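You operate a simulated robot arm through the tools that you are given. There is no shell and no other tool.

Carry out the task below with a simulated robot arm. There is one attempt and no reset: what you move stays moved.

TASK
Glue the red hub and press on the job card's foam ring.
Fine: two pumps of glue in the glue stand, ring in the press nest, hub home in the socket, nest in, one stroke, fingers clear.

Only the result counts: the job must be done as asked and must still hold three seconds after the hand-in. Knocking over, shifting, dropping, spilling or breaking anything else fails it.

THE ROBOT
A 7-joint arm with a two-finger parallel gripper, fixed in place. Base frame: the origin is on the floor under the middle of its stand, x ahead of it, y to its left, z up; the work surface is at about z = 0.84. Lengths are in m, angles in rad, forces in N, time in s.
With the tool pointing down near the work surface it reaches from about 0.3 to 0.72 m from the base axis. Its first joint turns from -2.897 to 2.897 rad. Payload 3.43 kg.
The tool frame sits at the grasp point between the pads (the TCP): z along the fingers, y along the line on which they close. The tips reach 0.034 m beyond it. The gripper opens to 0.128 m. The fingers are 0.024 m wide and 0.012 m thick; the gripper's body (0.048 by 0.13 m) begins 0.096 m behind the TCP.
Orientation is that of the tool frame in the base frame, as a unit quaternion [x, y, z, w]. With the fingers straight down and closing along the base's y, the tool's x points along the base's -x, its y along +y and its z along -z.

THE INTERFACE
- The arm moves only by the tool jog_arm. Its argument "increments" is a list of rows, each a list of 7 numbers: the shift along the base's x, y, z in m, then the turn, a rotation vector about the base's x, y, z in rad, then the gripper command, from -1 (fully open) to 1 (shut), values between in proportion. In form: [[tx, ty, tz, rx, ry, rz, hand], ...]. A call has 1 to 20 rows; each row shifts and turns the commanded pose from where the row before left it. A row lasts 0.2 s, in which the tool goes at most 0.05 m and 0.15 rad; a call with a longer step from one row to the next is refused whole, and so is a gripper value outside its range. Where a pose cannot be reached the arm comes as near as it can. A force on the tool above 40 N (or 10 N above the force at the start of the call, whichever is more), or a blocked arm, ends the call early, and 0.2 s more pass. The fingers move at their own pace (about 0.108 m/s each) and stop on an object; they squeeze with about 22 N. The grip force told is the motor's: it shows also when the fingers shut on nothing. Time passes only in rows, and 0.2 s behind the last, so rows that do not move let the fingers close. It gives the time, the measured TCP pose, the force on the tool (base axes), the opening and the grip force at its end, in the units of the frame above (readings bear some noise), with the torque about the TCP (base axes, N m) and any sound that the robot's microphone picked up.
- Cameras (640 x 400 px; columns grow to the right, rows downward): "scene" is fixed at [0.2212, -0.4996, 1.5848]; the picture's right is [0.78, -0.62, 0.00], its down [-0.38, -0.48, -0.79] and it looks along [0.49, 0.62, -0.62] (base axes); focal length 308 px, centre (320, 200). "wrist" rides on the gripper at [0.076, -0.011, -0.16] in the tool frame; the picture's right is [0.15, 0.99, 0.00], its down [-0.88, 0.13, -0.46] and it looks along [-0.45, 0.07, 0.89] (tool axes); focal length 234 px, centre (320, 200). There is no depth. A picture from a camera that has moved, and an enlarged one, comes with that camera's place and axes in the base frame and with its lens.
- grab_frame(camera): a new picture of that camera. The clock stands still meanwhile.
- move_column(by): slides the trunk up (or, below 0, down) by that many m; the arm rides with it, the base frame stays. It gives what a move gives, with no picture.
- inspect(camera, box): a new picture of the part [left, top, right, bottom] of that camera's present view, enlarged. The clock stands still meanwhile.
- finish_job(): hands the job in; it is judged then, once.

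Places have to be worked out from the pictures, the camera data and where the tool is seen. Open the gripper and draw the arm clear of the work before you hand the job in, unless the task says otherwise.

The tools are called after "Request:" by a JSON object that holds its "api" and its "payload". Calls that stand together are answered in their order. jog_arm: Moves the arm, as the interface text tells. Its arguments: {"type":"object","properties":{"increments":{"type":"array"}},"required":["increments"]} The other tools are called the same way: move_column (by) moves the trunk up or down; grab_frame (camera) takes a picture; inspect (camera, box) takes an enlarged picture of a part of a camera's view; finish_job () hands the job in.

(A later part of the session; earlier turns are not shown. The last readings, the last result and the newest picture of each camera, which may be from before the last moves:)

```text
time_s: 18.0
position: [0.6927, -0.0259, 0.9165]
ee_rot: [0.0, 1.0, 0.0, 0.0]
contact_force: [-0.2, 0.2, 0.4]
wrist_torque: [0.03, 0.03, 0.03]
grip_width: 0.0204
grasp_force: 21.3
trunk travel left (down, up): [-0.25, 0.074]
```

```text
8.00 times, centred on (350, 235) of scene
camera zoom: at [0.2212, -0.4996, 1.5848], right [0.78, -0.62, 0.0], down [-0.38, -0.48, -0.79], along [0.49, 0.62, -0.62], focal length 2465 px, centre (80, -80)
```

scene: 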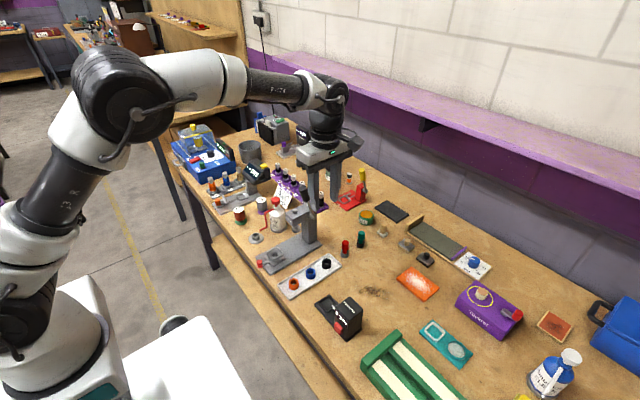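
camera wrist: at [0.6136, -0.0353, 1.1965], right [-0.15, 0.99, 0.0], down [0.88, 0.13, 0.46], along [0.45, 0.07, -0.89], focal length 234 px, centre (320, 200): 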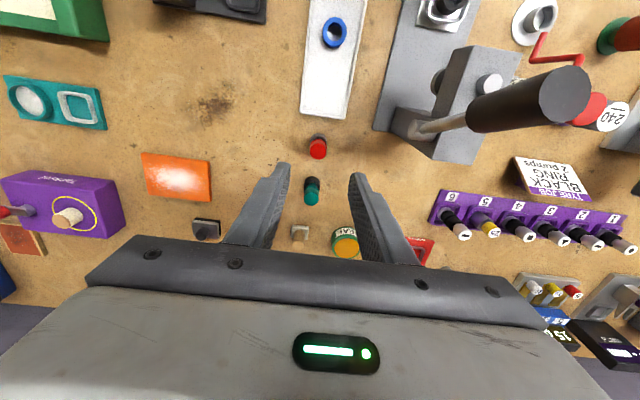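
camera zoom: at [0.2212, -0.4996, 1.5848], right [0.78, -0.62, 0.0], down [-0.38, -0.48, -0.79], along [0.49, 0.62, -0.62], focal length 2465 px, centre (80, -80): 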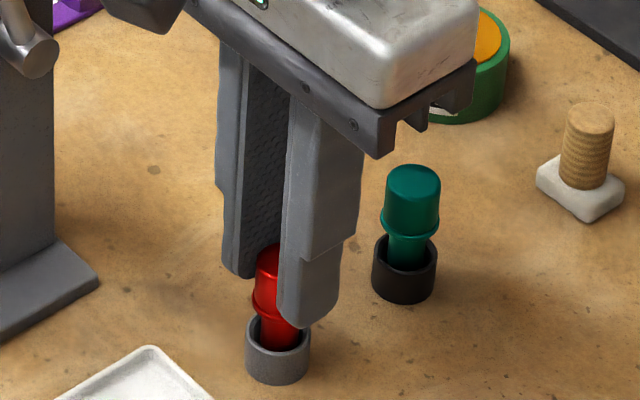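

The hub is gripped (20 mm on the knob). I lift it straight out of its cup and check that the cup stayed and the hub hangs straight.

Request:
{"api": "jog_arm", "payload": {"increments": [[0, 0, 0.02, 0, 0, 0, 1], [0, 0, 0.03, 0, 0, 0, 1], [0, 0, 0.04, 0, 0, 0, 1], [0, 0, 0.04, 0, 0, 0, 1], [0, 0, 0.015, 0, 0, 0, 1], [0, 0, 0, 0, 0, 0, 1]]}}

Request:
{"api": "inspect", "payload": {"camera": "wrist", "box": [260, 130, 380, 210]}}

Request:
{"api": "inspect", "payload": {"camera": "scene", "box": [300, 180, 380, 260]}}

```text
time_s: 19.4
position: [0.6913, -0.0254, 1.0622]
ee_rot: [0.0, 1.0, 0.0, 0.0]
contact_force: [-0.2, 0.8, -0.7]
wrist_torque: [0.03, -0.02, 0.01]
grip_width: 0.0204
grasp_force: 22.2
trunk travel left (down, up): [-0.25, 0.074]
```

```text
5.00 times, centred on (320, 170) of wrist
camera zoom: at [0.6167, -0.0373, 1.2217], right [-0.15, 0.99, 0.0], down [0.88, 0.13, 0.46], along [0.45, 0.07, -0.89], focal length 1171 px, centre (320, 350)
```

zoom: 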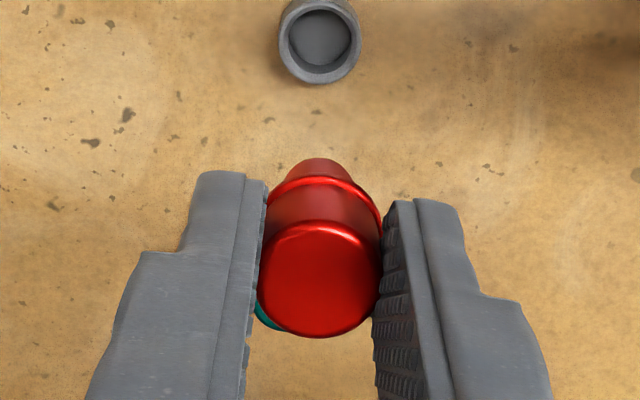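

```text
5.00 times, centred on (340, 220) of scene
camera zoom: at [0.2212, -0.4996, 1.5848], right [0.78, -0.62, 0.0], down [-0.38, -0.48, -0.79], along [0.49, 0.62, -0.62], focal length 1541 px, centre (220, 100)
```

zoom: 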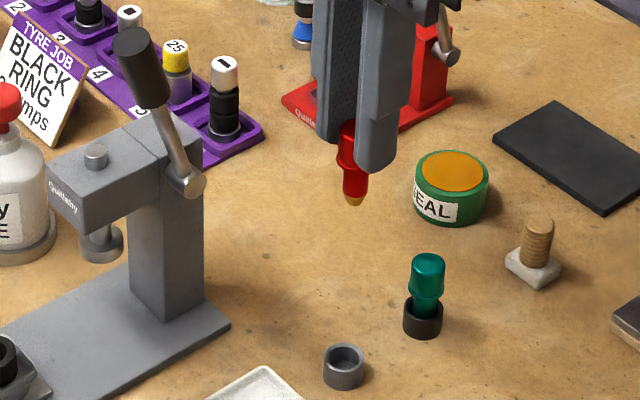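

The hub is free and its cup stayed put. I zoom in on the hanging hub to see its spigot length and tip.

Request:
{"api": "inspect", "payload": {"camera": "scene", "box": [356, 195, 386, 225]}}

Request:
{"api": "inspect", "payload": {"camera": "scene", "box": [235, 190, 305, 260]}}

```text
13.33 times, centred on (371, 210) of scene
camera zoom: at [0.2212, -0.4996, 1.5848], right [0.78, -0.62, 0.0], down [-0.38, -0.48, -0.79], along [0.49, 0.62, -0.62], focal length 4109 px, centre (-360, 67)
```

zoom: 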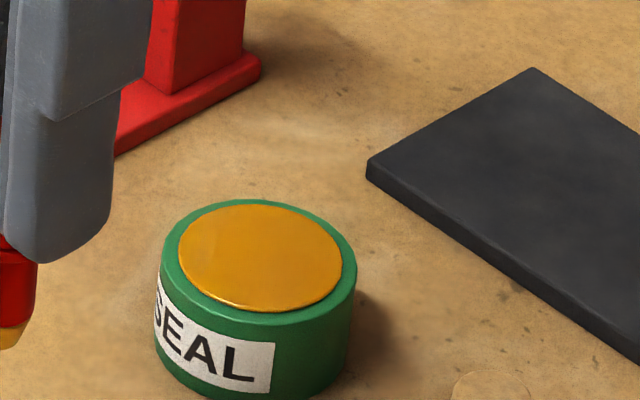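

```text
5.71 times, centred on (270, 225) of scene
camera zoom: at [0.2212, -0.4996, 1.5848], right [0.78, -0.62, 0.0], down [-0.38, -0.48, -0.79], along [0.49, 0.62, -0.62], focal length 1761 px, centre (606, 57)
```

zoom: 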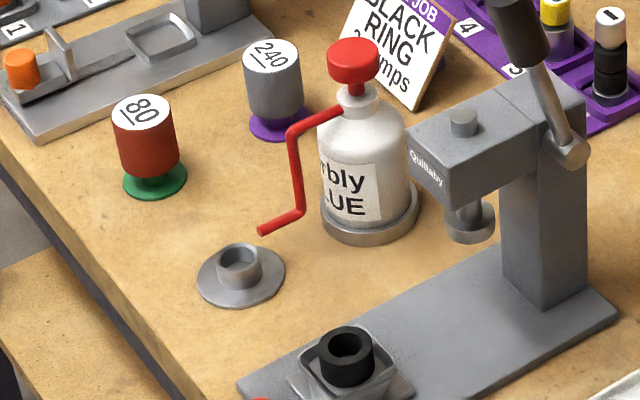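

I misjudged the crop; the hub is at about column 347. I zoom in there.

Request:
{"api": "inspect", "payload": {"camera": "scene", "box": [332, 200, 364, 225]}}

```text
16.00 times, centred on (348, 212) of scene
camera zoom: at [0.2212, -0.4996, 1.5848], right [0.78, -0.62, 0.0], down [-0.38, -0.48, -0.79], along [0.49, 0.62, -0.62], focal length 4931 px, centre (-128, 0)
```

zoom: 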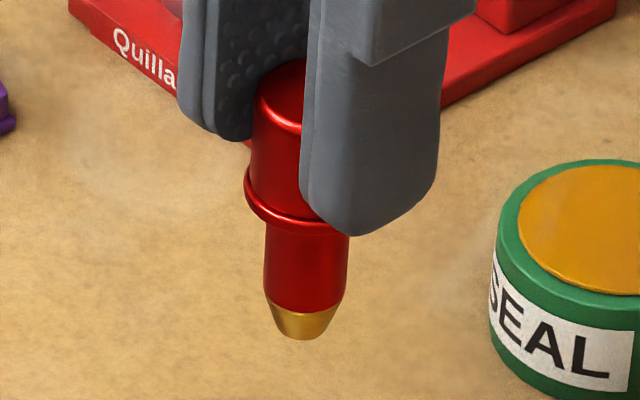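

The hub has a 22 mm spigot with a tapered brass tip, about 32 mm below the collar in total. I carry it back in -x, across in +y at x = 0.47, staying high, and stop beside the glue stand.

Request:
{"api": "jog_arm", "payload": {"increments": [[-0.04, 0, 0, 0, 0, 0, 1], [-0.045, 0, 0, 0, 0, 0, 1], [-0.045, 0, 0, 0, 0, 0, 1], [-0.045, 0, 0, 0, 0, 0, 1], [-0.0477, 0, 0, 0, 0, 0, 1], [0, 0.04, 0, 0, 0, 0, 1], [0, 0.04, 0, 0, 0, 0, 1], [0, 0.04, 0, 0, 0, 0, 1], [0, 0.04, 0, 0, 0, 0, 1], [0, 0.04, 0, 0, 0, 0, 1], [0, 0.04, 0, 0, 0, 0, 1], [0, 0, 0, 0, 0, 0, 1]]}}

Request:
{"api": "grab_frame", "payload": {"camera": "wrist"}}

Request:
{"api": "inspect", "payload": {"camera": "wrist", "box": [270, 140, 370, 210]}}

Request:
{"api": "inspect", "payload": {"camera": "scene", "box": [210, 160, 310, 260]}}

```text
time_s: 22.0
position: [0.4692, 0.2148, 1.0626]
ee_rot: [0.0, 1.0, 0.0, 0.0]
contact_force: [-0.9, 0.0, -0.5]
wrist_torque: [-0.01, 0.01, -0.03]
grip_width: 0.0202
grasp_force: 21.9
trunk travel left (down, up): [-0.25, 0.074]
```

```text
taken
camera wrist: at [0.3951, 0.2021, 1.2214], right [-0.15, 0.99, 0.0], down [0.88, 0.13, 0.46], along [0.45, 0.07, -0.89], focal length 234 px, centre (320, 200)
```

wrist: 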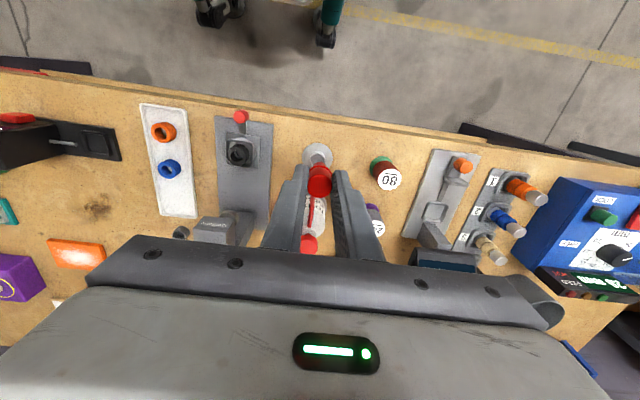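

```text
5.71 times, centred on (320, 175) of wrist
camera zoom: at [0.3951, 0.2021, 1.2214], right [-0.15, 0.99, 0.0], down [0.88, 0.13, 0.46], along [0.45, 0.07, -0.89], focal length 1338 px, centre (320, 343)
```

zoom: 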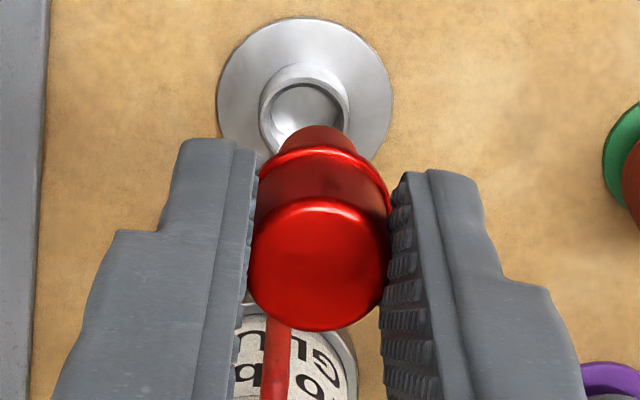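

```text
4.00 times, centred on (260, 210) of scene
camera zoom: at [0.2212, -0.4996, 1.5848], right [0.78, -0.62, 0.0], down [-0.38, -0.48, -0.79], along [0.49, 0.62, -0.62], focal length 1233 px, centre (560, 160)
```

zoom: 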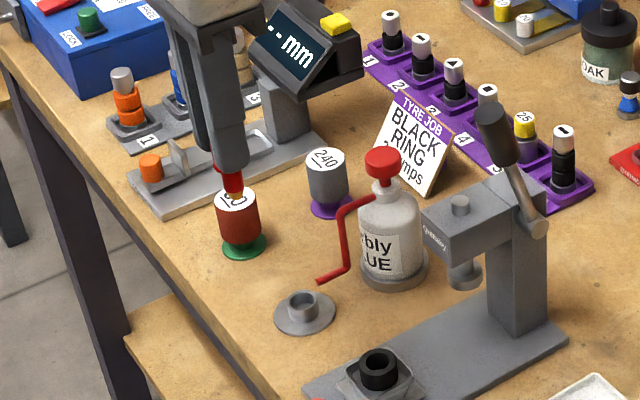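

The cup is at about (0.508, 0.2148). I move over it and lower partway, with the hub tip still above the rim and spout, then recheck.

Request:
{"api": "jog_arm", "payload": {"increments": [[0.02, 0.0017, 0, 0, 0, 0, 1], [0.017, 0, -0.02, 0, 0, 0, 1], [0, 0, -0.03, 0, 0, 0, 1], [0, 0, -0.03, 0, 0, 0, 1], [0, 0, 0, 0, 0, 0, 1]]}}

Request:
{"api": "inspect", "payload": {"camera": "wrist", "box": [270, 140, 370, 210]}}

Request:
{"api": "inspect", "payload": {"camera": "scene", "box": [235, 205, 285, 245]}}

```text
time_s: 23.2
position: [0.5065, 0.2133, 0.9803]
ee_rot: [0.0, 1.0, 0.0, 0.0]
contact_force: [0.0, 0.0, 0.3]
wrist_torque: [-0.01, 0.02, -0.02]
grip_width: 0.0203
grasp_force: 21.7
trunk travel left (down, up): [-0.25, 0.074]
```

```text
5.71 times, centred on (320, 175) of wrist
camera zoom: at [0.4319, 0.2025, 1.1392], right [-0.15, 0.99, 0.0], down [0.88, 0.13, 0.46], along [0.45, 0.07, -0.89], focal length 1338 px, centre (320, 343)
```

zoom: 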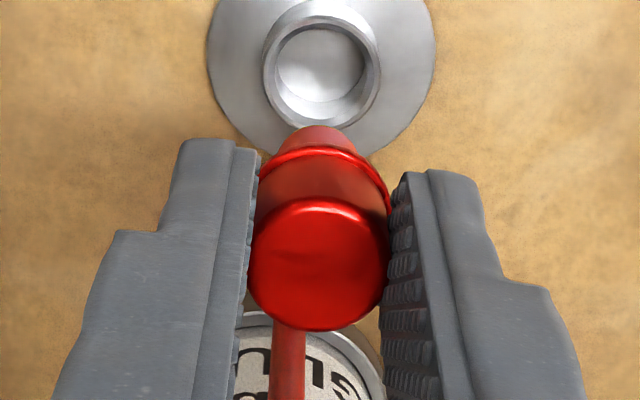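

```text
10.00 times, centred on (260, 225) of scene
camera zoom: at [0.2212, -0.4996, 1.5848], right [0.78, -0.62, 0.0], down [-0.38, -0.48, -0.79], along [0.49, 0.62, -0.62], focal length 3082 px, centre (920, -50)
```

zoom: 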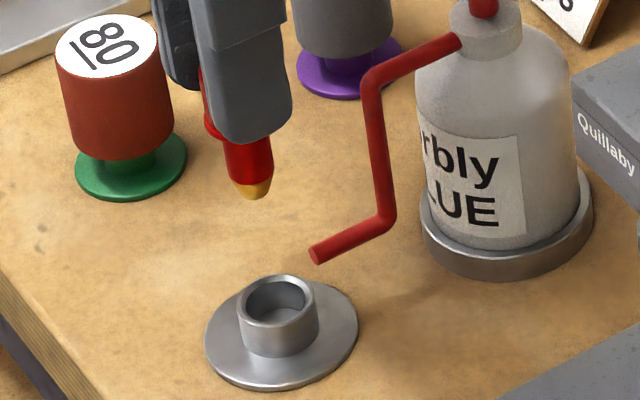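

The cup is nearly under the hub, about +1 mm off in x and y. The tapered tip gives margin, so I lower into the cup in small steps and watch the force.

Request:
{"api": "jog_arm", "payload": {"increments": [[0.001, 0.001, -0.02, 0, 0, 0, 1], [0, 0, -0.01, 0, 0, 0, 1], [0, 0, 0, 0, 0, 0, 1]]}}

Request:
{"api": "inspect", "payload": {"camera": "wrist", "box": [270, 130, 370, 200]}}

Request:
{"api": "inspect", "payload": {"camera": "scene", "box": [244, 214, 276, 242]}}

```text
time_s: 24.0
position: [0.5072, 0.2145, 0.9508]
ee_rot: [-0.001, 1.0, -0.001, 0.0]
contact_force: [0.3, 0.4, 0.5]
wrist_torque: [-0.01, -0.03, 0.0]
grip_width: 0.0204
grasp_force: 21.9
trunk travel left (down, up): [-0.25, 0.074]
```

```text
5.71 times, centred on (320, 165) of wrist
camera zoom: at [0.4325, 0.2033, 1.1099], right [-0.15, 0.99, 0.0], down [0.88, 0.13, 0.46], along [0.45, 0.07, -0.89], focal length 1338 px, centre (320, 400)
```

zoom: 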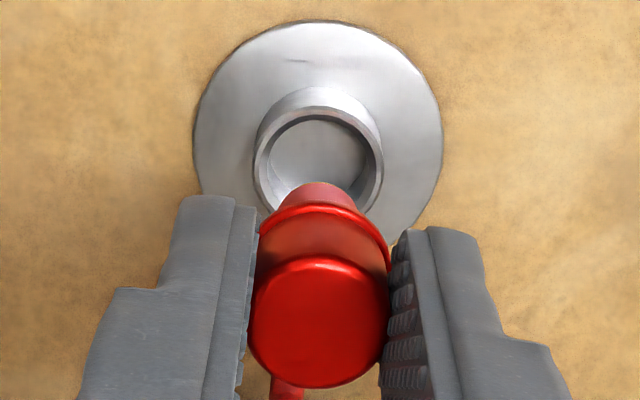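

```text
14.29 times, centred on (260, 228) of scene
camera zoom: at [0.2212, -0.4996, 1.5848], right [0.78, -0.62, 0.0], down [-0.38, -0.48, -0.79], along [0.49, 0.62, -0.62], focal length 4402 px, centre (1177, -200)
```

zoom: 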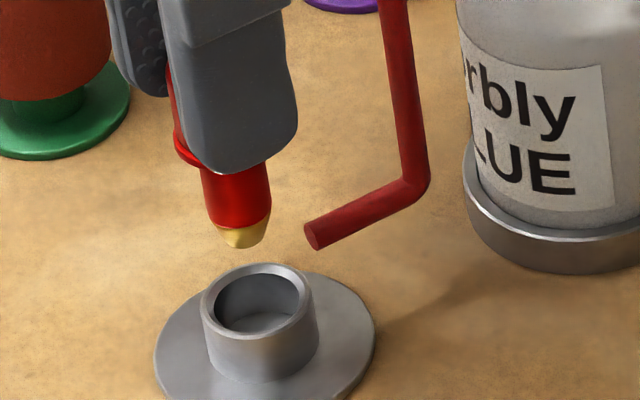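

Both views agree the hub is within about 1 mm of the cup axis. I continue down into the cup.

Request:
{"api": "jog_arm", "payload": {"increments": [[0, 0.0004, -0.012, 0, 0, 0, 1], [0, 0, -0.01, 0, 0, 0, 1], [0, 0, -0.004, 0, 0, 0, 1], [0, 0, 0, 0, 0, 0, 1]]}}

Request:
{"api": "inspect", "payload": {"camera": "wrist", "box": [270, 130, 370, 200]}}

Request:
{"api": "inspect", "payload": {"camera": "scene", "box": [244, 214, 276, 242]}}

```text
time_s: 25.0
position: [0.5075, 0.2153, 0.9271]
ee_rot: [0.0, 1.0, 0.0, 0.0]
contact_force: [0.5, 0.0, -0.8]
wrist_torque: [0.03, 0.02, 0.0]
grip_width: 0.0203
grasp_force: 22.4
trunk travel left (down, up): [-0.25, 0.074]
```

```text
5.71 times, centred on (320, 165) of wrist
camera zoom: at [0.4325, 0.2039, 1.0853], right [-0.15, 0.99, 0.0], down [0.88, 0.13, 0.46], along [0.45, 0.07, -0.89], focal length 1338 px, centre (320, 400)
```

zoom: 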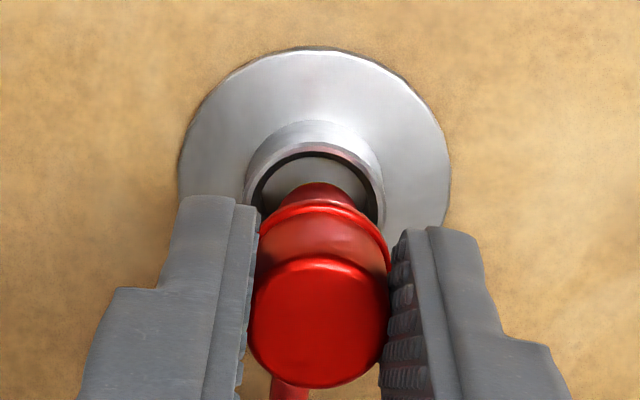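

```text
14.29 times, centred on (260, 228) of scene
camera zoom: at [0.2212, -0.4996, 1.5848], right [0.78, -0.62, 0.0], down [-0.38, -0.48, -0.79], along [0.49, 0.62, -0.62], focal length 4402 px, centre (1177, -200)
```

zoom: 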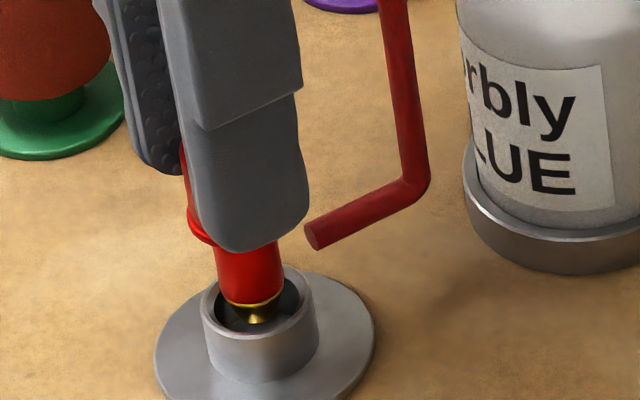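

The tip is entering the cup cleanly. I lower in 3 mm steps until contact with the floor shows.

Request:
{"api": "jog_arm", "payload": {"increments": [[0, 0, -0.004, 0, 0, 0, 1], [0, 0, -0.003, 0, 0, 0, 1], [0, 0, 0, 0, 0, 0, 1]]}}

Request:
{"api": "inspect", "payload": {"camera": "scene", "box": [244, 214, 276, 242]}}

```text
time_s: 25.8
position: [0.507, 0.217, 0.9189]
ee_rot: [0.001, 1.0, 0.0, 0.0]
contact_force: [-0.7, 0.7, -0.1]
wrist_torque: [0.0, -0.03, -0.02]
grip_width: 0.0203
grasp_force: 22.2
trunk travel left (down, up): [-0.25, 0.074]
```

```text
14.29 times, centred on (260, 228) of scene
camera zoom: at [0.2212, -0.4996, 1.5848], right [0.78, -0.62, 0.0], down [-0.38, -0.48, -0.79], along [0.49, 0.62, -0.62], focal length 4402 px, centre (1177, -200)
```

zoom: 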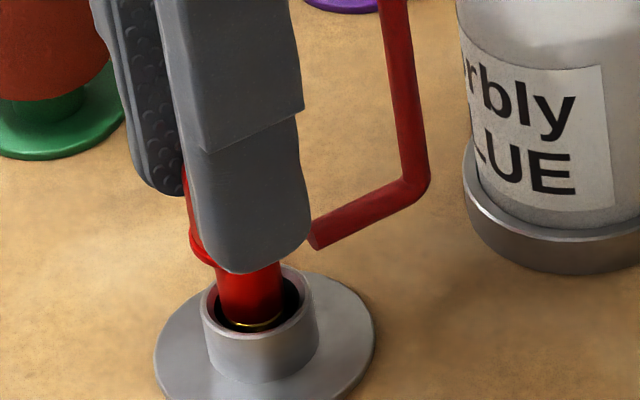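

No contact yet. I continue down in 2 mm steps.

Request:
{"api": "jog_arm", "payload": {"increments": [[0, 0, -0.002, 0, 0, 0, 1], [0, 0, -0.002, 0, 0, 0, 1], [0, 0, 0, 0, 0, 0, 1]]}}

Request:
{"api": "inspect", "payload": {"camera": "scene", "box": [244, 214, 276, 242]}}

Request:
{"api": "inspect", "payload": {"camera": "wrist", "box": [270, 130, 370, 200]}}

```text
time_s: 26.6
position: [0.5082, 0.217, 0.916]
ee_rot: [0.0, 1.0, 0.001, 0.002]
contact_force: [-2.1, -2.9, 15.2]
wrist_torque: [-0.22, 0.11, -0.01]
grip_width: 0.0204
grasp_force: 22.2
trunk travel left (down, up): [-0.25, 0.074]
```

```text
14.29 times, centred on (260, 228) of scene
camera zoom: at [0.2212, -0.4996, 1.5848], right [0.78, -0.62, 0.0], down [-0.38, -0.48, -0.79], along [0.49, 0.62, -0.62], focal length 4402 px, centre (1177, -200)
```

zoom: 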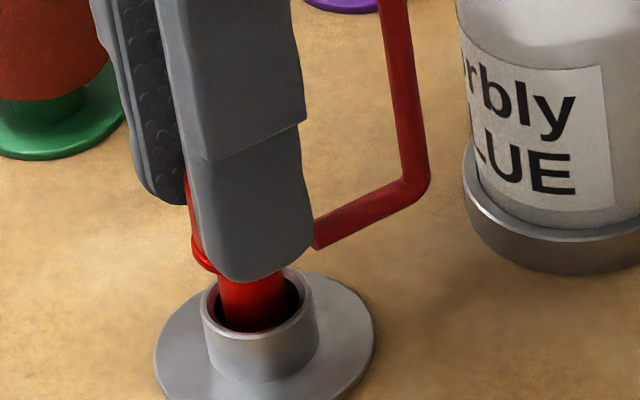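

```text
5.71 times, centred on (320, 165) of wrist
camera zoom: at [0.432, 0.2044, 1.0752], right [-0.15, 0.99, 0.0], down [0.88, 0.13, 0.46], along [0.45, 0.07, -0.89], focal length 1338 px, centre (320, 400)
```

zoom: 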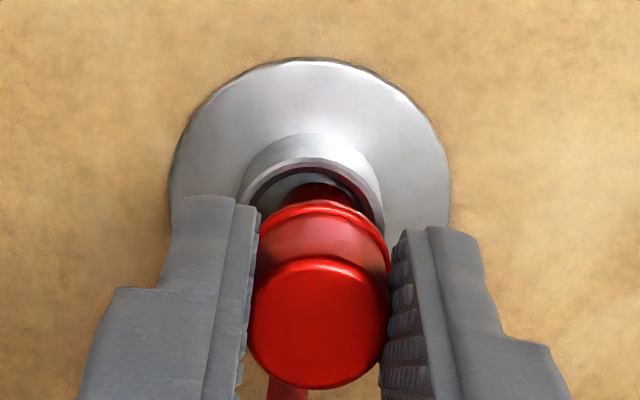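

Floor contact: 15 N with a small sideways load. I relax by 1 mm up and 1 mm in -y, then open gently and rise straight up.

Request:
{"api": "jog_arm", "payload": {"increments": [[-0.0005, -0.001, 0.001, 0, 0, 0, 1], [0, 0, 0, 0, 0, 0, 1], [0, 0, 0, 0, 0, 0, 0.6], [0, 0, 0, 0, 0, 0, 0.4], [0, 0, 0, 0, 0, 0, 0.3]]}}

Request:
{"api": "inspect", "payload": {"camera": "wrist", "box": [270, 130, 370, 200]}}

Request:
{"api": "inspect", "payload": {"camera": "scene", "box": [244, 214, 276, 242]}}

```text
time_s: 27.8
position: [0.5067, 0.2151, 0.9161]
ee_rot: [0.0, 1.0, 0.001, 0.001]
contact_force: [-0.2, -0.7, -1.0]
wrist_torque: [0.03, -0.03, -0.01]
grip_width: 0.045
grasp_force: 0.0
trunk travel left (down, up): [-0.25, 0.074]
```

```text
5.71 times, centred on (320, 165) of wrist
camera zoom: at [0.4319, 0.2038, 1.0751], right [-0.15, 0.99, 0.0], down [0.88, 0.13, 0.46], along [0.45, 0.07, -0.89], focal length 1338 px, centre (320, 400)
```

zoom: 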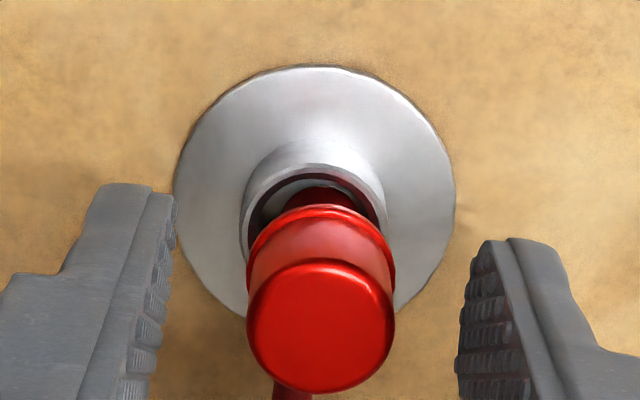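

```text
14.29 times, centred on (260, 228) of scene
camera zoom: at [0.2212, -0.4996, 1.5848], right [0.78, -0.62, 0.0], down [-0.38, -0.48, -0.79], along [0.49, 0.62, -0.62], focal length 4402 px, centre (1177, -200)
```

zoom: 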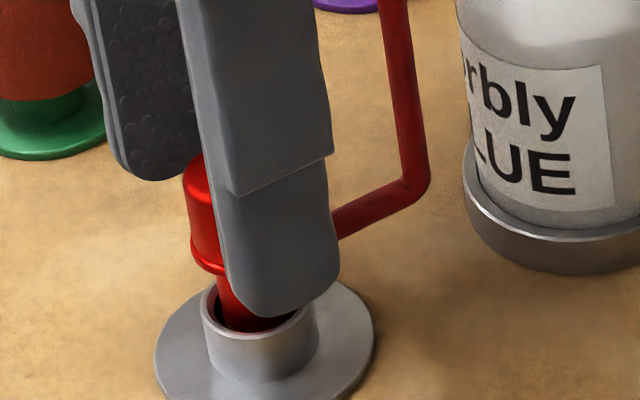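

The hub stands in the glue cup on its own. I rise straight up, close the fingers, and move above the pump head.

Request:
{"api": "jog_arm", "payload": {"increments": [[0, 0, 0.02, 0, 0, 0, 0.3], [0, 0, 0.04, 0, 0, 0, 0.3], [0, 0, 0.04, 0, 0, 0, 0.3], [0, 0, 0.04, 0, 0, 0, 0.6], [0, 0, 0.02, 0, 0, 0, 1], [0.02, 0, 0, 0, 0, 0, 1], [0.03, 0, 0, 0, 0, 0, 1], [0, 0, 0, 0, 0, 0, 1]]}}

Request:
{"api": "grab_frame", "payload": {"camera": "wrist"}}

Request:
{"api": "inspect", "payload": {"camera": "wrist", "box": [260, 120, 380, 220]}}

Request:
{"api": "inspect", "payload": {"camera": "scene", "box": [230, 180, 310, 250]}}

```text
time_s: 29.6
position: [0.5582, 0.2157, 1.077]
ee_rot: [0.0, 1.0, 0.0, 0.0]
contact_force: [0.1, -0.2, -0.2]
wrist_torque: [0.03, 0.0, -0.02]
grip_width: 0.0
grasp_force: 22.0
trunk travel left (down, up): [-0.25, 0.074]
```

```text
taken
camera wrist: at [0.483, 0.2027, 1.2365], right [-0.15, 0.99, 0.0], down [0.88, 0.13, 0.46], along [0.45, 0.07, -0.89], focal length 234 px, centre (320, 200)
```

wrist: 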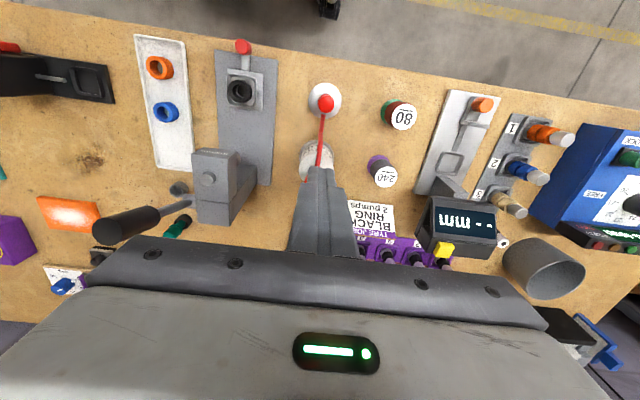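

```text
4.00 times, centred on (320, 170) of wrist
camera zoom: at [0.483, 0.2027, 1.2365], right [-0.15, 0.99, 0.0], down [0.88, 0.13, 0.46], along [0.45, 0.07, -0.89], focal length 937 px, centre (320, 320)
```

zoom: 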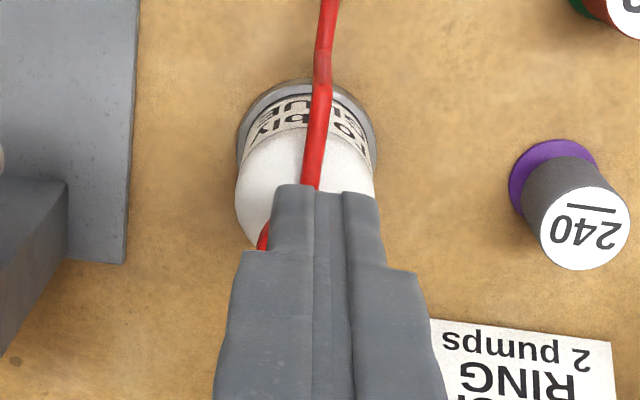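

```text
5.71 times, centred on (270, 215) of scene
camera zoom: at [0.2212, -0.4996, 1.5848], right [0.78, -0.62, 0.0], down [-0.38, -0.48, -0.79], along [0.49, 0.62, -0.62], focal length 1761 px, centre (606, 114)
```

zoom: 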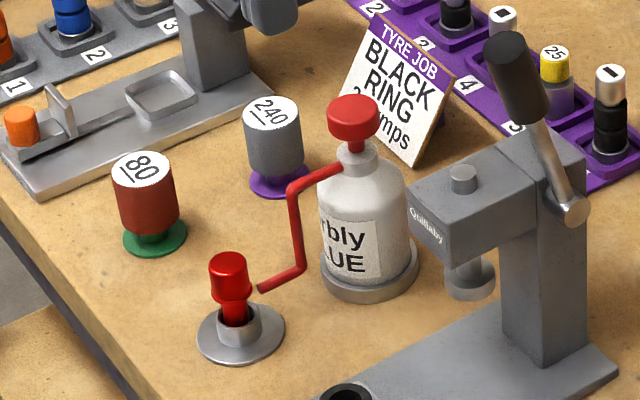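

The hub stands upright in the stand with the spout pointing at its spigot. The bottle axis is at about (0.600, 0.215), so I move above it and check from the scene camera before pressing.

Request:
{"api": "jog_arm", "payload": {"increments": [[0.02, 0.001, 0, 0, 0, 0, 1], [0.021, 0, 0, 0, 0, 0, 1], [0, 0, -0.03, 0, 0, 0, 1], [0, 0, -0.02, 0, 0, 0, 1], [0, 0, 0, 0, 0, 0, 1]]}}

Request:
{"api": "inspect", "payload": {"camera": "scene", "box": [250, 170, 310, 220]}}

Request:
{"api": "inspect", "payload": {"camera": "wrist", "box": [260, 120, 380, 220]}}

```text
time_s: 30.8
position: [0.5992, 0.2158, 1.026]
ee_rot: [0.0, 1.0, 0.001, -0.001]
contact_force: [0.6, 0.3, 0.2]
wrist_torque: [0.01, -0.03, 0.02]
grip_width: 0.0001
grasp_force: 22.2
trunk travel left (down, up): [-0.25, 0.074]
```

```text
8.00 times, centred on (280, 195) of scene
camera zoom: at [0.2212, -0.4996, 1.5848], right [0.78, -0.62, 0.0], down [-0.38, -0.48, -0.79], along [0.49, 0.62, -0.62], focal length 2465 px, centre (640, 240)
```

zoom: 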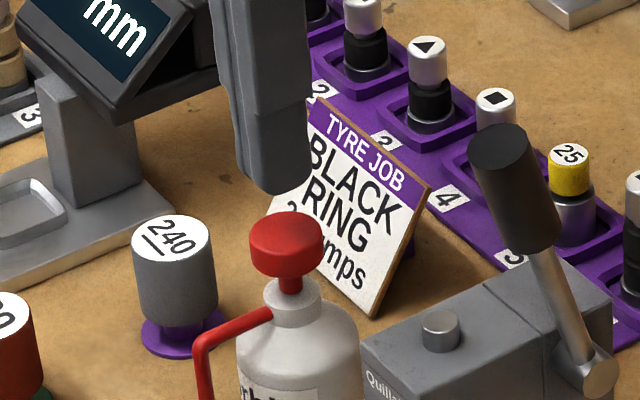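

```text
4.00 times, centred on (320, 170) of wrist
camera zoom: at [0.5247, 0.2043, 1.1854], right [-0.15, 0.99, 0.0], down [0.88, 0.13, 0.46], along [0.45, 0.07, -0.89], focal length 937 px, centre (320, 320)
```

zoom: 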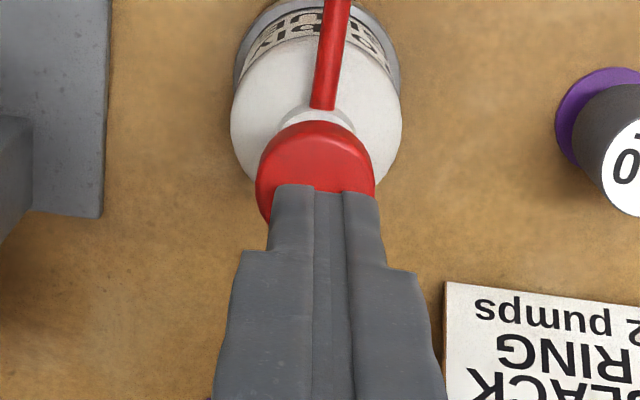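

The closed tips are within 1 mm of the pump head's axis (head top ≈ 0.958). I descend to contact and press gently, watching force and sound.

Request:
{"api": "jog_arm", "payload": {"increments": [[-0.0005, -0.0005, -0.02, 0, 0, 0, 1], [0, 0, -0.01, 0, 0, 0, 1], [0, 0, -0.003, 0, 0, 0, 1], [0, 0, -0.003, 0, 0, 0, 1], [0, 0, 0, 0, 0, 0, 1]]}}

Request:
{"api": "inspect", "payload": {"camera": "scene", "box": [250, 180, 300, 220]}}

```text
time_s: 32.0
position: [0.5978, 0.2151, 0.9918]
ee_rot: [0.0, 1.0, 0.0, 0.001]
contact_force: [4.3, -0.9, 7.1]
wrist_torque: [-0.05, -0.09, 0.03]
grip_width: 0.0001
grasp_force: 21.8
trunk travel left (down, up): [-0.25, 0.074]
```

```text
10.00 times, centred on (275, 200) of scene
camera zoom: at [0.2212, -0.4996, 1.5848], right [0.78, -0.62, 0.0], down [-0.38, -0.48, -0.79], along [0.49, 0.62, -0.62], focal length 3082 px, centre (770, 200)
```

zoom: 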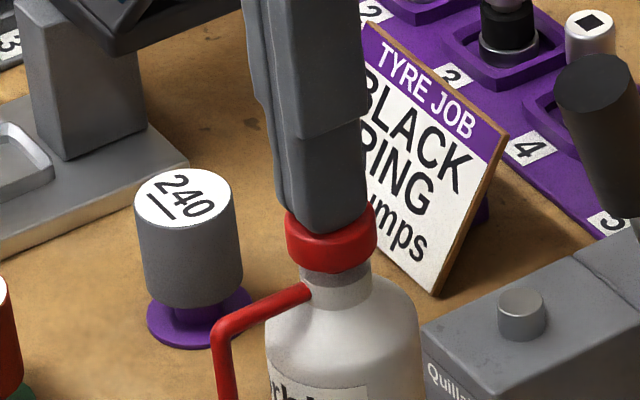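

The tips are on the head and it's starting to go down (7 N). I press further in small steps.

Request:
{"api": "jog_arm", "payload": {"increments": [[0, 0, -0.003, 0, 0, 0, 1], [0, 0, -0.003, 0, 0, 0, 1], [0, 0, -0.003, 0, 0, 0, 1], [0, 0, 0, 0, 0, 0, 1]]}}

Request:
{"api": "inspect", "payload": {"camera": "scene", "box": [250, 180, 300, 220]}}

```text
time_s: 33.0
position: [0.598, 0.2146, 0.9857]
ee_rot: [0.001, 1.0, 0.001, 0.003]
contact_force: [1.8, -3.5, 37.8]
wrist_torque: [-0.12, 0.03, 0.06]
grip_width: 0.0
grasp_force: 21.5
trunk travel left (down, up): [-0.25, 0.074]
```

```text
10.00 times, centred on (275, 200) of scene
camera zoom: at [0.2212, -0.4996, 1.5848], right [0.78, -0.62, 0.0], down [-0.38, -0.48, -0.79], along [0.49, 0.62, -0.62], focal length 3082 px, centre (770, 200)
```

zoom: 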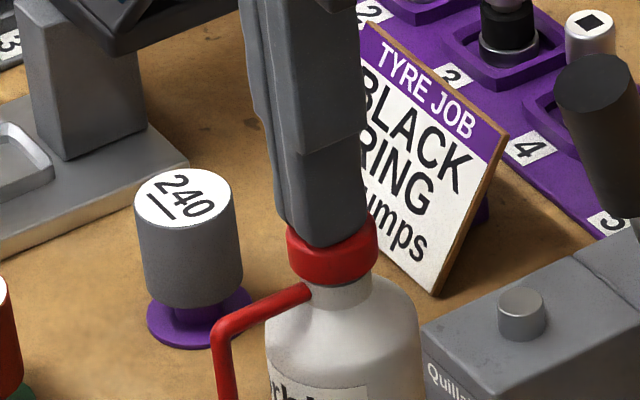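

The force is 38 N, so the pump seems bottomed. I look at the hub and spout for glue before releasing.

Request:
{"api": "inspect", "payload": {"camera": "scene", "box": [244, 210, 284, 242]}}

Request:
{"api": "inspect", "payload": {"camera": "wrist", "box": [270, 60, 370, 190]}}

```text
12.50 times, centred on (264, 226) of scene
camera zoom: at [0.2212, -0.4996, 1.5848], right [0.78, -0.62, 0.0], down [-0.38, -0.48, -0.79], along [0.49, 0.62, -0.62], focal length 3852 px, centre (1020, -125)
```

zoom: 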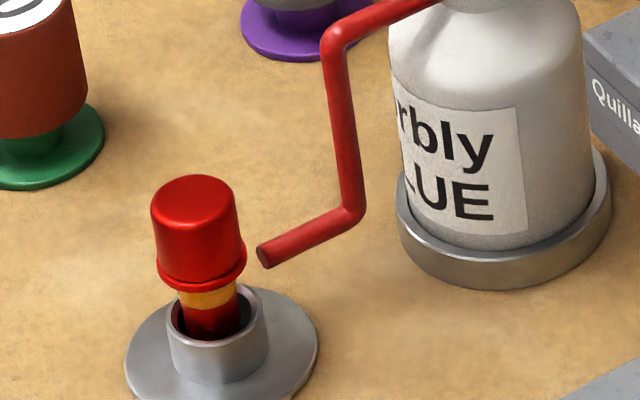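

```text
3.08 times, centred on (320, 125) of wrist
camera zoom: at [0.5215, 0.2032, 1.1439], right [-0.15, 0.99, 0.0], down [0.88, 0.13, 0.46], along [0.46, 0.07, -0.89], focal length 720 px, centre (320, 431)
```

zoom: 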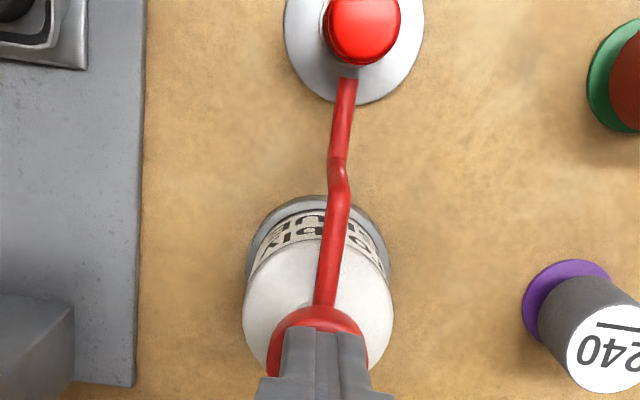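

An amber glue band appeared on the hub's spigot, so one pump is delivered. I release fully and check that the head has risen back.

Request:
{"api": "jog_arm", "payload": {"increments": [[0, 0, 0.01, 0, 0, 0, 1], [0, 0, 0.015, 0, 0, 0, 1], [0, 0, 0.01, 0, 0, 0, 1], [0, 0, 0, 0, 0, 0, 1], [0, 0, 0, 0, 0, 0, 1]]}}

Request:
{"api": "inspect", "payload": {"camera": "scene", "box": [250, 180, 300, 220]}}

Request:
{"api": "inspect", "payload": {"camera": "scene", "box": [244, 218, 268, 238]}}

```text
time_s: 34.2
position: [0.5962, 0.2161, 1.0164]
ee_rot: [0.001, 1.0, 0.0, 0.0]
contact_force: [0.0, 0.1, -0.6]
wrist_torque: [-0.02, -0.03, -0.01]
grip_width: 0.0
grasp_force: 22.1
trunk travel left (down, up): [-0.25, 0.074]
```

```text
10.00 times, centred on (275, 200) of scene
camera zoom: at [0.2212, -0.4996, 1.5848], right [0.78, -0.62, 0.0], down [-0.38, -0.48, -0.79], along [0.49, 0.62, -0.62], focal length 3082 px, centre (770, 200)
```

zoom: 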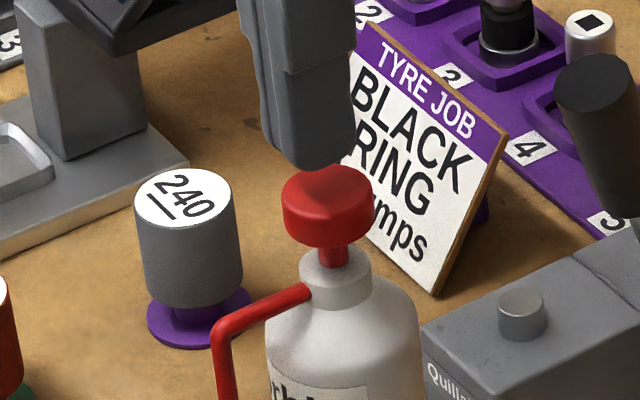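

```text
16.00 times, centred on (256, 228) of scene
camera zoom: at [0.2212, -0.4996, 1.5848], right [0.78, -0.62, 0.0], down [-0.38, -0.48, -0.79], along [0.49, 0.62, -0.62], focal length 4931 px, centre (1344, -248)
```

zoom: 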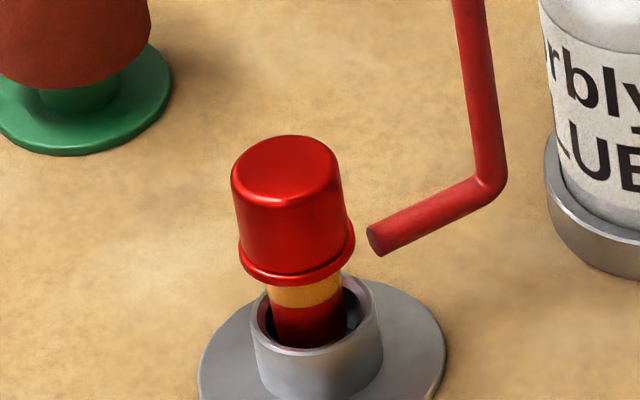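

The head is back up and there's one glue layer. I make the second press the same way, to the same depth.

Request:
{"api": "jog_arm", "payload": {"increments": [[0.001, 0, -0.015, 0, 0, 0, 1], [0, 0, -0.01, 0, 0, 0, 1], [0, 0, -0.004, 0, 0, 0, 1], [0, 0, -0.003, 0, 0, 0, 1], [0, 0, -0.003, 0, 0, 0, 1], [0, 0, 0, 0, 0, 0, 1]]}}

Request:
{"api": "inspect", "payload": {"camera": "scene", "box": [250, 180, 300, 220]}}

Request:
{"api": "inspect", "payload": {"camera": "scene", "box": [244, 218, 268, 238]}}

```text
time_s: 35.6
position: [0.5973, 0.2147, 0.9849]
ee_rot: [0.0, 1.0, 0.001, 0.003]
contact_force: [-8.7, -3.1, 35.5]
wrist_torque: [-0.11, 0.39, 0.0]
grip_width: 0.0001
grasp_force: 21.5
trunk travel left (down, up): [-0.25, 0.074]
```

```text
10.00 times, centred on (275, 200) of scene
camera zoom: at [0.2212, -0.4996, 1.5848], right [0.78, -0.62, 0.0], down [-0.38, -0.48, -0.79], along [0.49, 0.62, -0.62], focal length 3082 px, centre (770, 200)
```

zoom: 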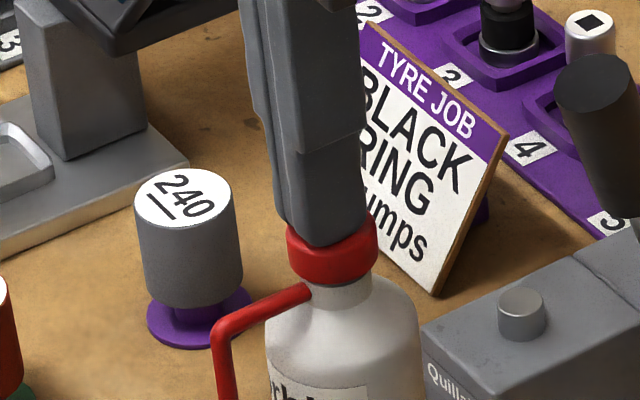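

```text
16.00 times, centred on (256, 228) of scene
camera zoom: at [0.2212, -0.4996, 1.5848], right [0.78, -0.62, 0.0], down [-0.38, -0.48, -0.79], along [0.49, 0.62, -0.62], focal length 4931 px, centre (1344, -248)
```

zoom: 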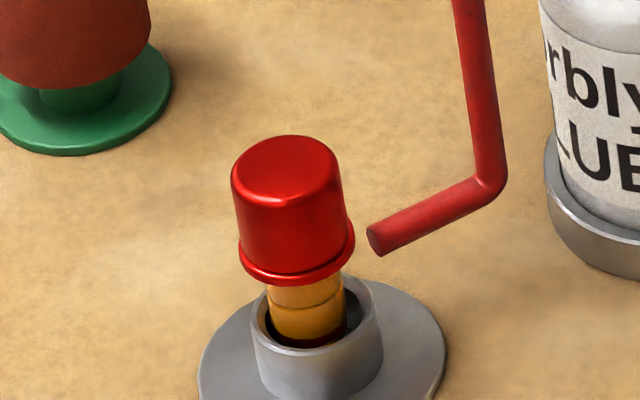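

A second glue band is visible below the first, so exactly two pumps are on. I release, rise well clear and go back over the hub with the gripper open 50 mm.

Request:
{"api": "jog_arm", "payload": {"increments": [[0, 0, 0.015, 0, 0, 0, 1], [0, 0, 0.03, 0, 0, 0, 1], [0, 0, 0.04, 0, 0, 0, 0.6], [-0.03, 0, 0, 0, 0, 0, 0.2], [-0.04, 0, 0, 0, 0, 0, 0.2], [-0.02, 0, 0, 0, 0, 0, 0.2], [0, 0, -0.03, 0, 0, 0, 0.2], [0, 0, 0, 0, 0, 0, 0.2]]}}

Request:
{"api": "inspect", "payload": {"camera": "wrist", "box": [260, 110, 380, 210]}}

Request:
{"api": "inspect", "payload": {"camera": "scene", "box": [230, 190, 300, 250]}}

```text
time_s: 37.4
position: [0.5095, 0.2141, 1.0362]
ee_rot: [0.0, 1.0, 0.0, -0.001]
contact_force: [-0.1, 0.1, -0.7]
wrist_torque: [0.04, -0.01, -0.01]
grip_width: 0.0511
grasp_force: 0.1
trunk travel left (down, up): [-0.25, 0.074]
```

```text
4.00 times, centred on (320, 160) of wrist
camera zoom: at [0.4338, 0.2028, 1.1963], right [-0.15, 0.99, 0.0], down [0.88, 0.13, 0.46], along [0.45, 0.07, -0.89], focal length 937 px, centre (320, 360)
```

zoom: 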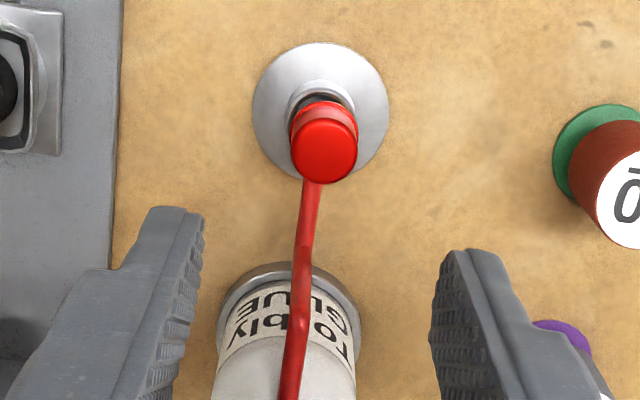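

```text
6.67 times, centred on (265, 220) of scene
camera zoom: at [0.2212, -0.4996, 1.5848], right [0.78, -0.62, 0.0], down [-0.38, -0.48, -0.79], along [0.49, 0.62, -0.62], focal length 2054 px, centre (687, 67)
```

zoom: 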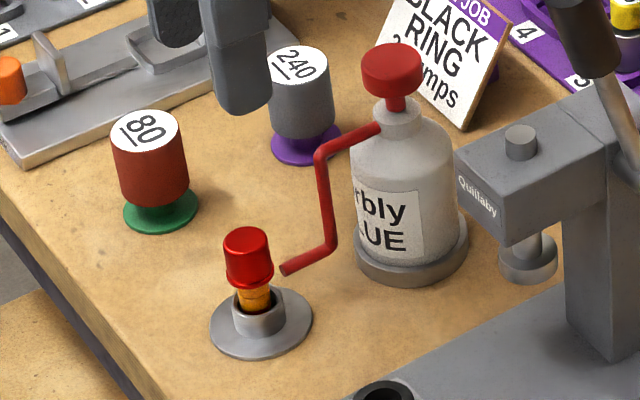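

The hub's top computes to (0.510, 0.216). I correct 2 mm in y and descend to just above it for a check.

Request:
{"api": "jog_arm", "payload": {"increments": [[0.0005, 0.0022, -0.03, 0, 0, 0, 0.2], [0, 0, -0.04, 0, 0, 0, 0.2], [0, 0, -0.026, 0, 0, 0, 0.2], [0, 0, 0, 0, 0, 0, 0.2]]}}

Request:
{"api": "inspect", "payload": {"camera": "wrist", "box": [260, 130, 380, 210]}}

Request:
{"api": "inspect", "payload": {"camera": "scene", "box": [235, 205, 285, 245]}}

```text
time_s: 38.4
position: [0.509, 0.2194, 0.9385]
ee_rot: [0.0, 1.0, 0.0, 0.0]
contact_force: [0.8, 0.9, -0.8]
wrist_torque: [0.0, -0.03, -0.01]
grip_width: 0.0515
grasp_force: 0.1
trunk travel left (down, up): [-0.25, 0.074]
```

```text
5.00 times, centred on (320, 170) of wrist
camera zoom: at [0.4351, 0.208, 1.0984], right [-0.15, 0.99, 0.0], down [0.88, 0.13, 0.46], along [0.45, 0.07, -0.89], focal length 1171 px, centre (320, 350)
```

zoom: 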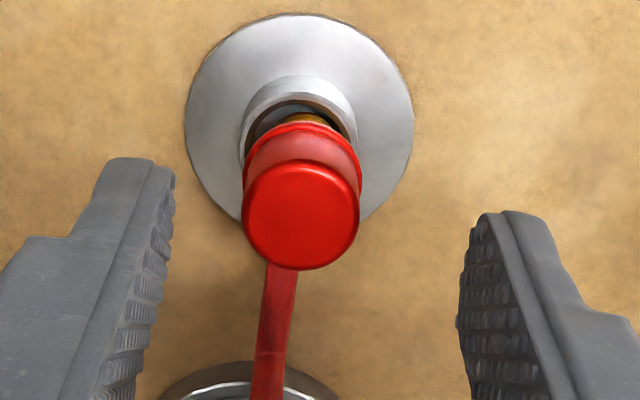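

```text
10.00 times, centred on (260, 225) of scene
camera zoom: at [0.2212, -0.4996, 1.5848], right [0.78, -0.62, 0.0], down [-0.38, -0.48, -0.79], along [0.49, 0.62, -0.62], focal length 3082 px, centre (920, -50)
```

zoom: 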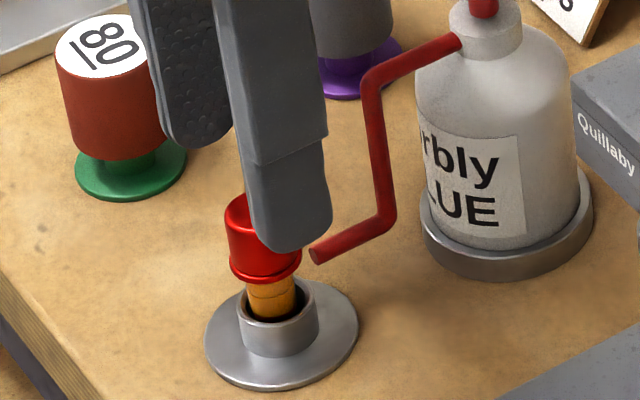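

The arm settled 3 mm further in +y than commanded. The hub is at (0.5098, 0.2159), so I correct by (-1, -3) mm and look again.

Request:
{"api": "jog_arm", "payload": {"increments": [[-0.001, -0.003, 0, 0, 0, 0, 0.2], [0, 0, 0, 0, 0, 0, 0.2]]}}

Request:
{"api": "inspect", "payload": {"camera": "wrist", "box": [260, 130, 380, 210]}}

```text
time_s: 39.0
position: [0.5092, 0.2157, 0.9399]
ee_rot: [0.0, 1.0, 0.0, 0.0]
contact_force: [-0.1, 0.4, -0.2]
wrist_torque: [0.01, -0.01, -0.01]
grip_width: 0.051
grasp_force: 0.1
trunk travel left (down, up): [-0.25, 0.074]
```

```text
5.00 times, centred on (320, 170) of wrist
camera zoom: at [0.4341, 0.2043, 1.0993], right [-0.15, 0.99, 0.0], down [0.88, 0.13, 0.46], along [0.45, 0.07, -0.89], focal length 1171 px, centre (320, 350)
```

zoom: 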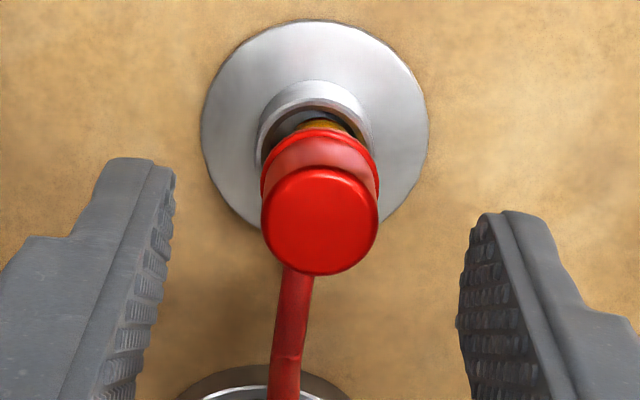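

The hub is now centred like at the first grasp. I lower 23 mm and close.

Request:
{"api": "jog_arm", "payload": {"increments": [[0, 0, -0.015, 0, 0, 0, 0.2], [0, 0, -0.008, 0, 0, 0, 0.2], [0, 0, 0, 0, 0, 0, 0.3], [0, 0, 0, 0, 0, 0, 0.5], [0, 0, 0, 0, 0, 0, 0.7], [0, 0, 0, 0, 0, 0, 1], [0, 0, 0, 0, 0, 0, 1]]}}

Request:
{"api": "inspect", "payload": {"camera": "wrist", "box": [260, 130, 380, 210]}}

Request:
{"api": "inspect", "payload": {"camera": "scene", "box": [235, 205, 285, 245]}}

```text
time_s: 40.6
position: [0.5091, 0.2154, 0.9173]
ee_rot: [0.0, 1.0, 0.0, 0.001]
contact_force: [-0.4, -0.3, 1.0]
wrist_torque: [-0.01, 0.0, 0.01]
grip_width: 0.0202
grasp_force: 22.1
trunk travel left (down, up): [-0.25, 0.074]
```

```text
5.00 times, centred on (320, 170) of wrist
camera zoom: at [0.4344, 0.2038, 1.0762], right [-0.15, 0.99, 0.0], down [0.88, 0.13, 0.46], along [0.45, 0.07, -0.89], focal length 1171 px, centre (320, 350)
```

zoom: 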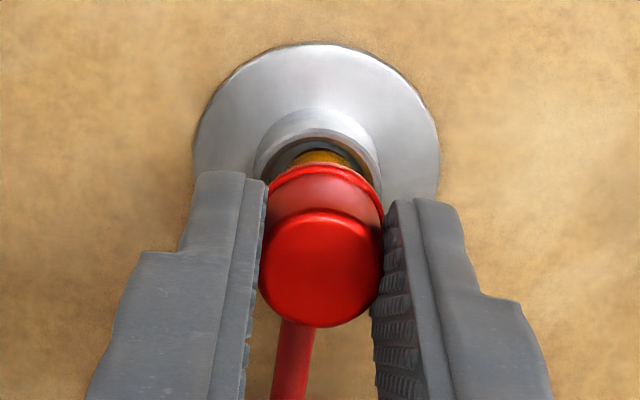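

```text
10.00 times, centred on (260, 225) of scene
camera zoom: at [0.2212, -0.4996, 1.5848], right [0.78, -0.62, 0.0], down [-0.38, -0.48, -0.79], along [0.49, 0.62, -0.62], focal length 3082 px, centre (920, -50)
```

zoom: 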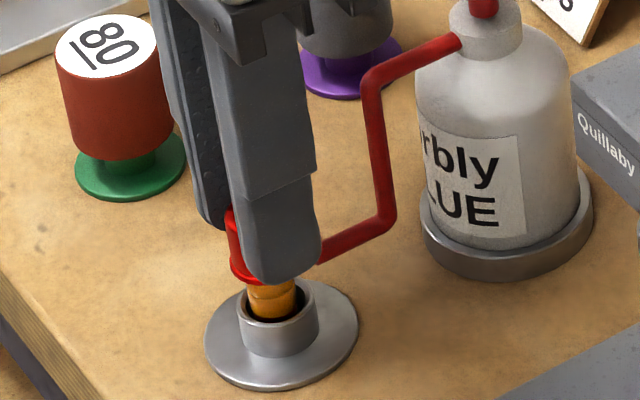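

The hub is gripped again. I lift it straight out and view it in both cameras to check it hangs straight with two glue bands.

Request:
{"api": "jog_arm", "payload": {"increments": [[0, 0, 0.01, 0, 0, 0, 1], [0, 0, 0.015, 0, 0, 0, 1], [0, 0, 0.03, 0, 0, 0, 1], [0, 0, 0.035, 0, 0, 0, 1], [0, 0, 0, 0, 0, 0, 1]]}}

Request:
{"api": "inspect", "payload": {"camera": "wrist", "box": [260, 130, 380, 210]}}

Request:
{"api": "inspect", "payload": {"camera": "scene", "box": [235, 195, 285, 245]}}

```text
time_s: 41.8
position: [0.5103, 0.2154, 1.0083]
ee_rot: [0.0, 1.0, 0.0, 0.0]
contact_force: [0.2, 0.1, -0.5]
wrist_torque: [0.02, 0.0, 0.0]
grip_width: 0.0203
grasp_force: 22.4
trunk travel left (down, up): [-0.25, 0.074]
```

```text
5.00 times, centred on (320, 170) of wrist
camera zoom: at [0.4353, 0.2036, 1.1675], right [-0.15, 0.99, 0.0], down [0.88, 0.13, 0.46], along [0.45, 0.07, -0.89], focal length 1171 px, centre (320, 350)
```

zoom: 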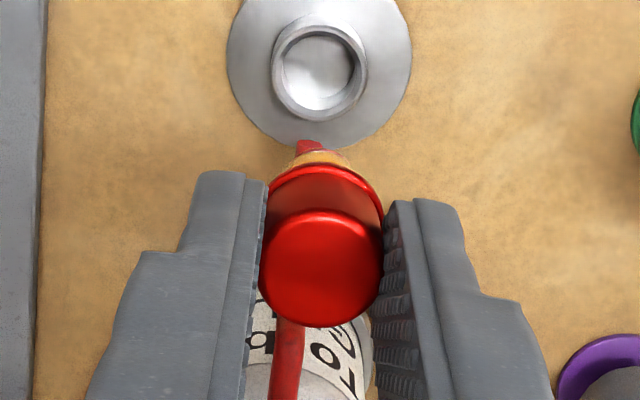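

```text
8.00 times, centred on (260, 220) of scene
camera zoom: at [0.2212, -0.4996, 1.5848], right [0.78, -0.62, 0.0], down [-0.38, -0.48, -0.79], along [0.49, 0.62, -0.62], focal length 2465 px, centre (800, 40)
```

zoom: 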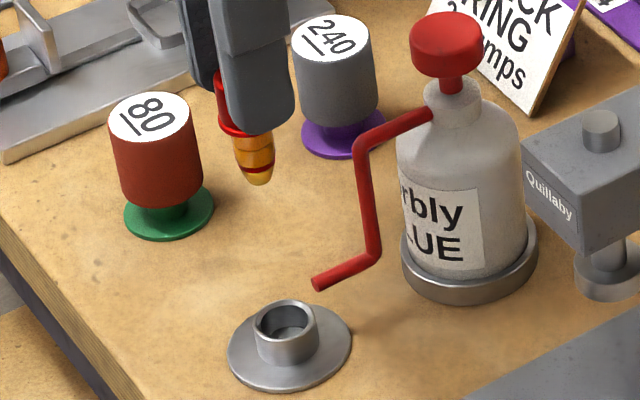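

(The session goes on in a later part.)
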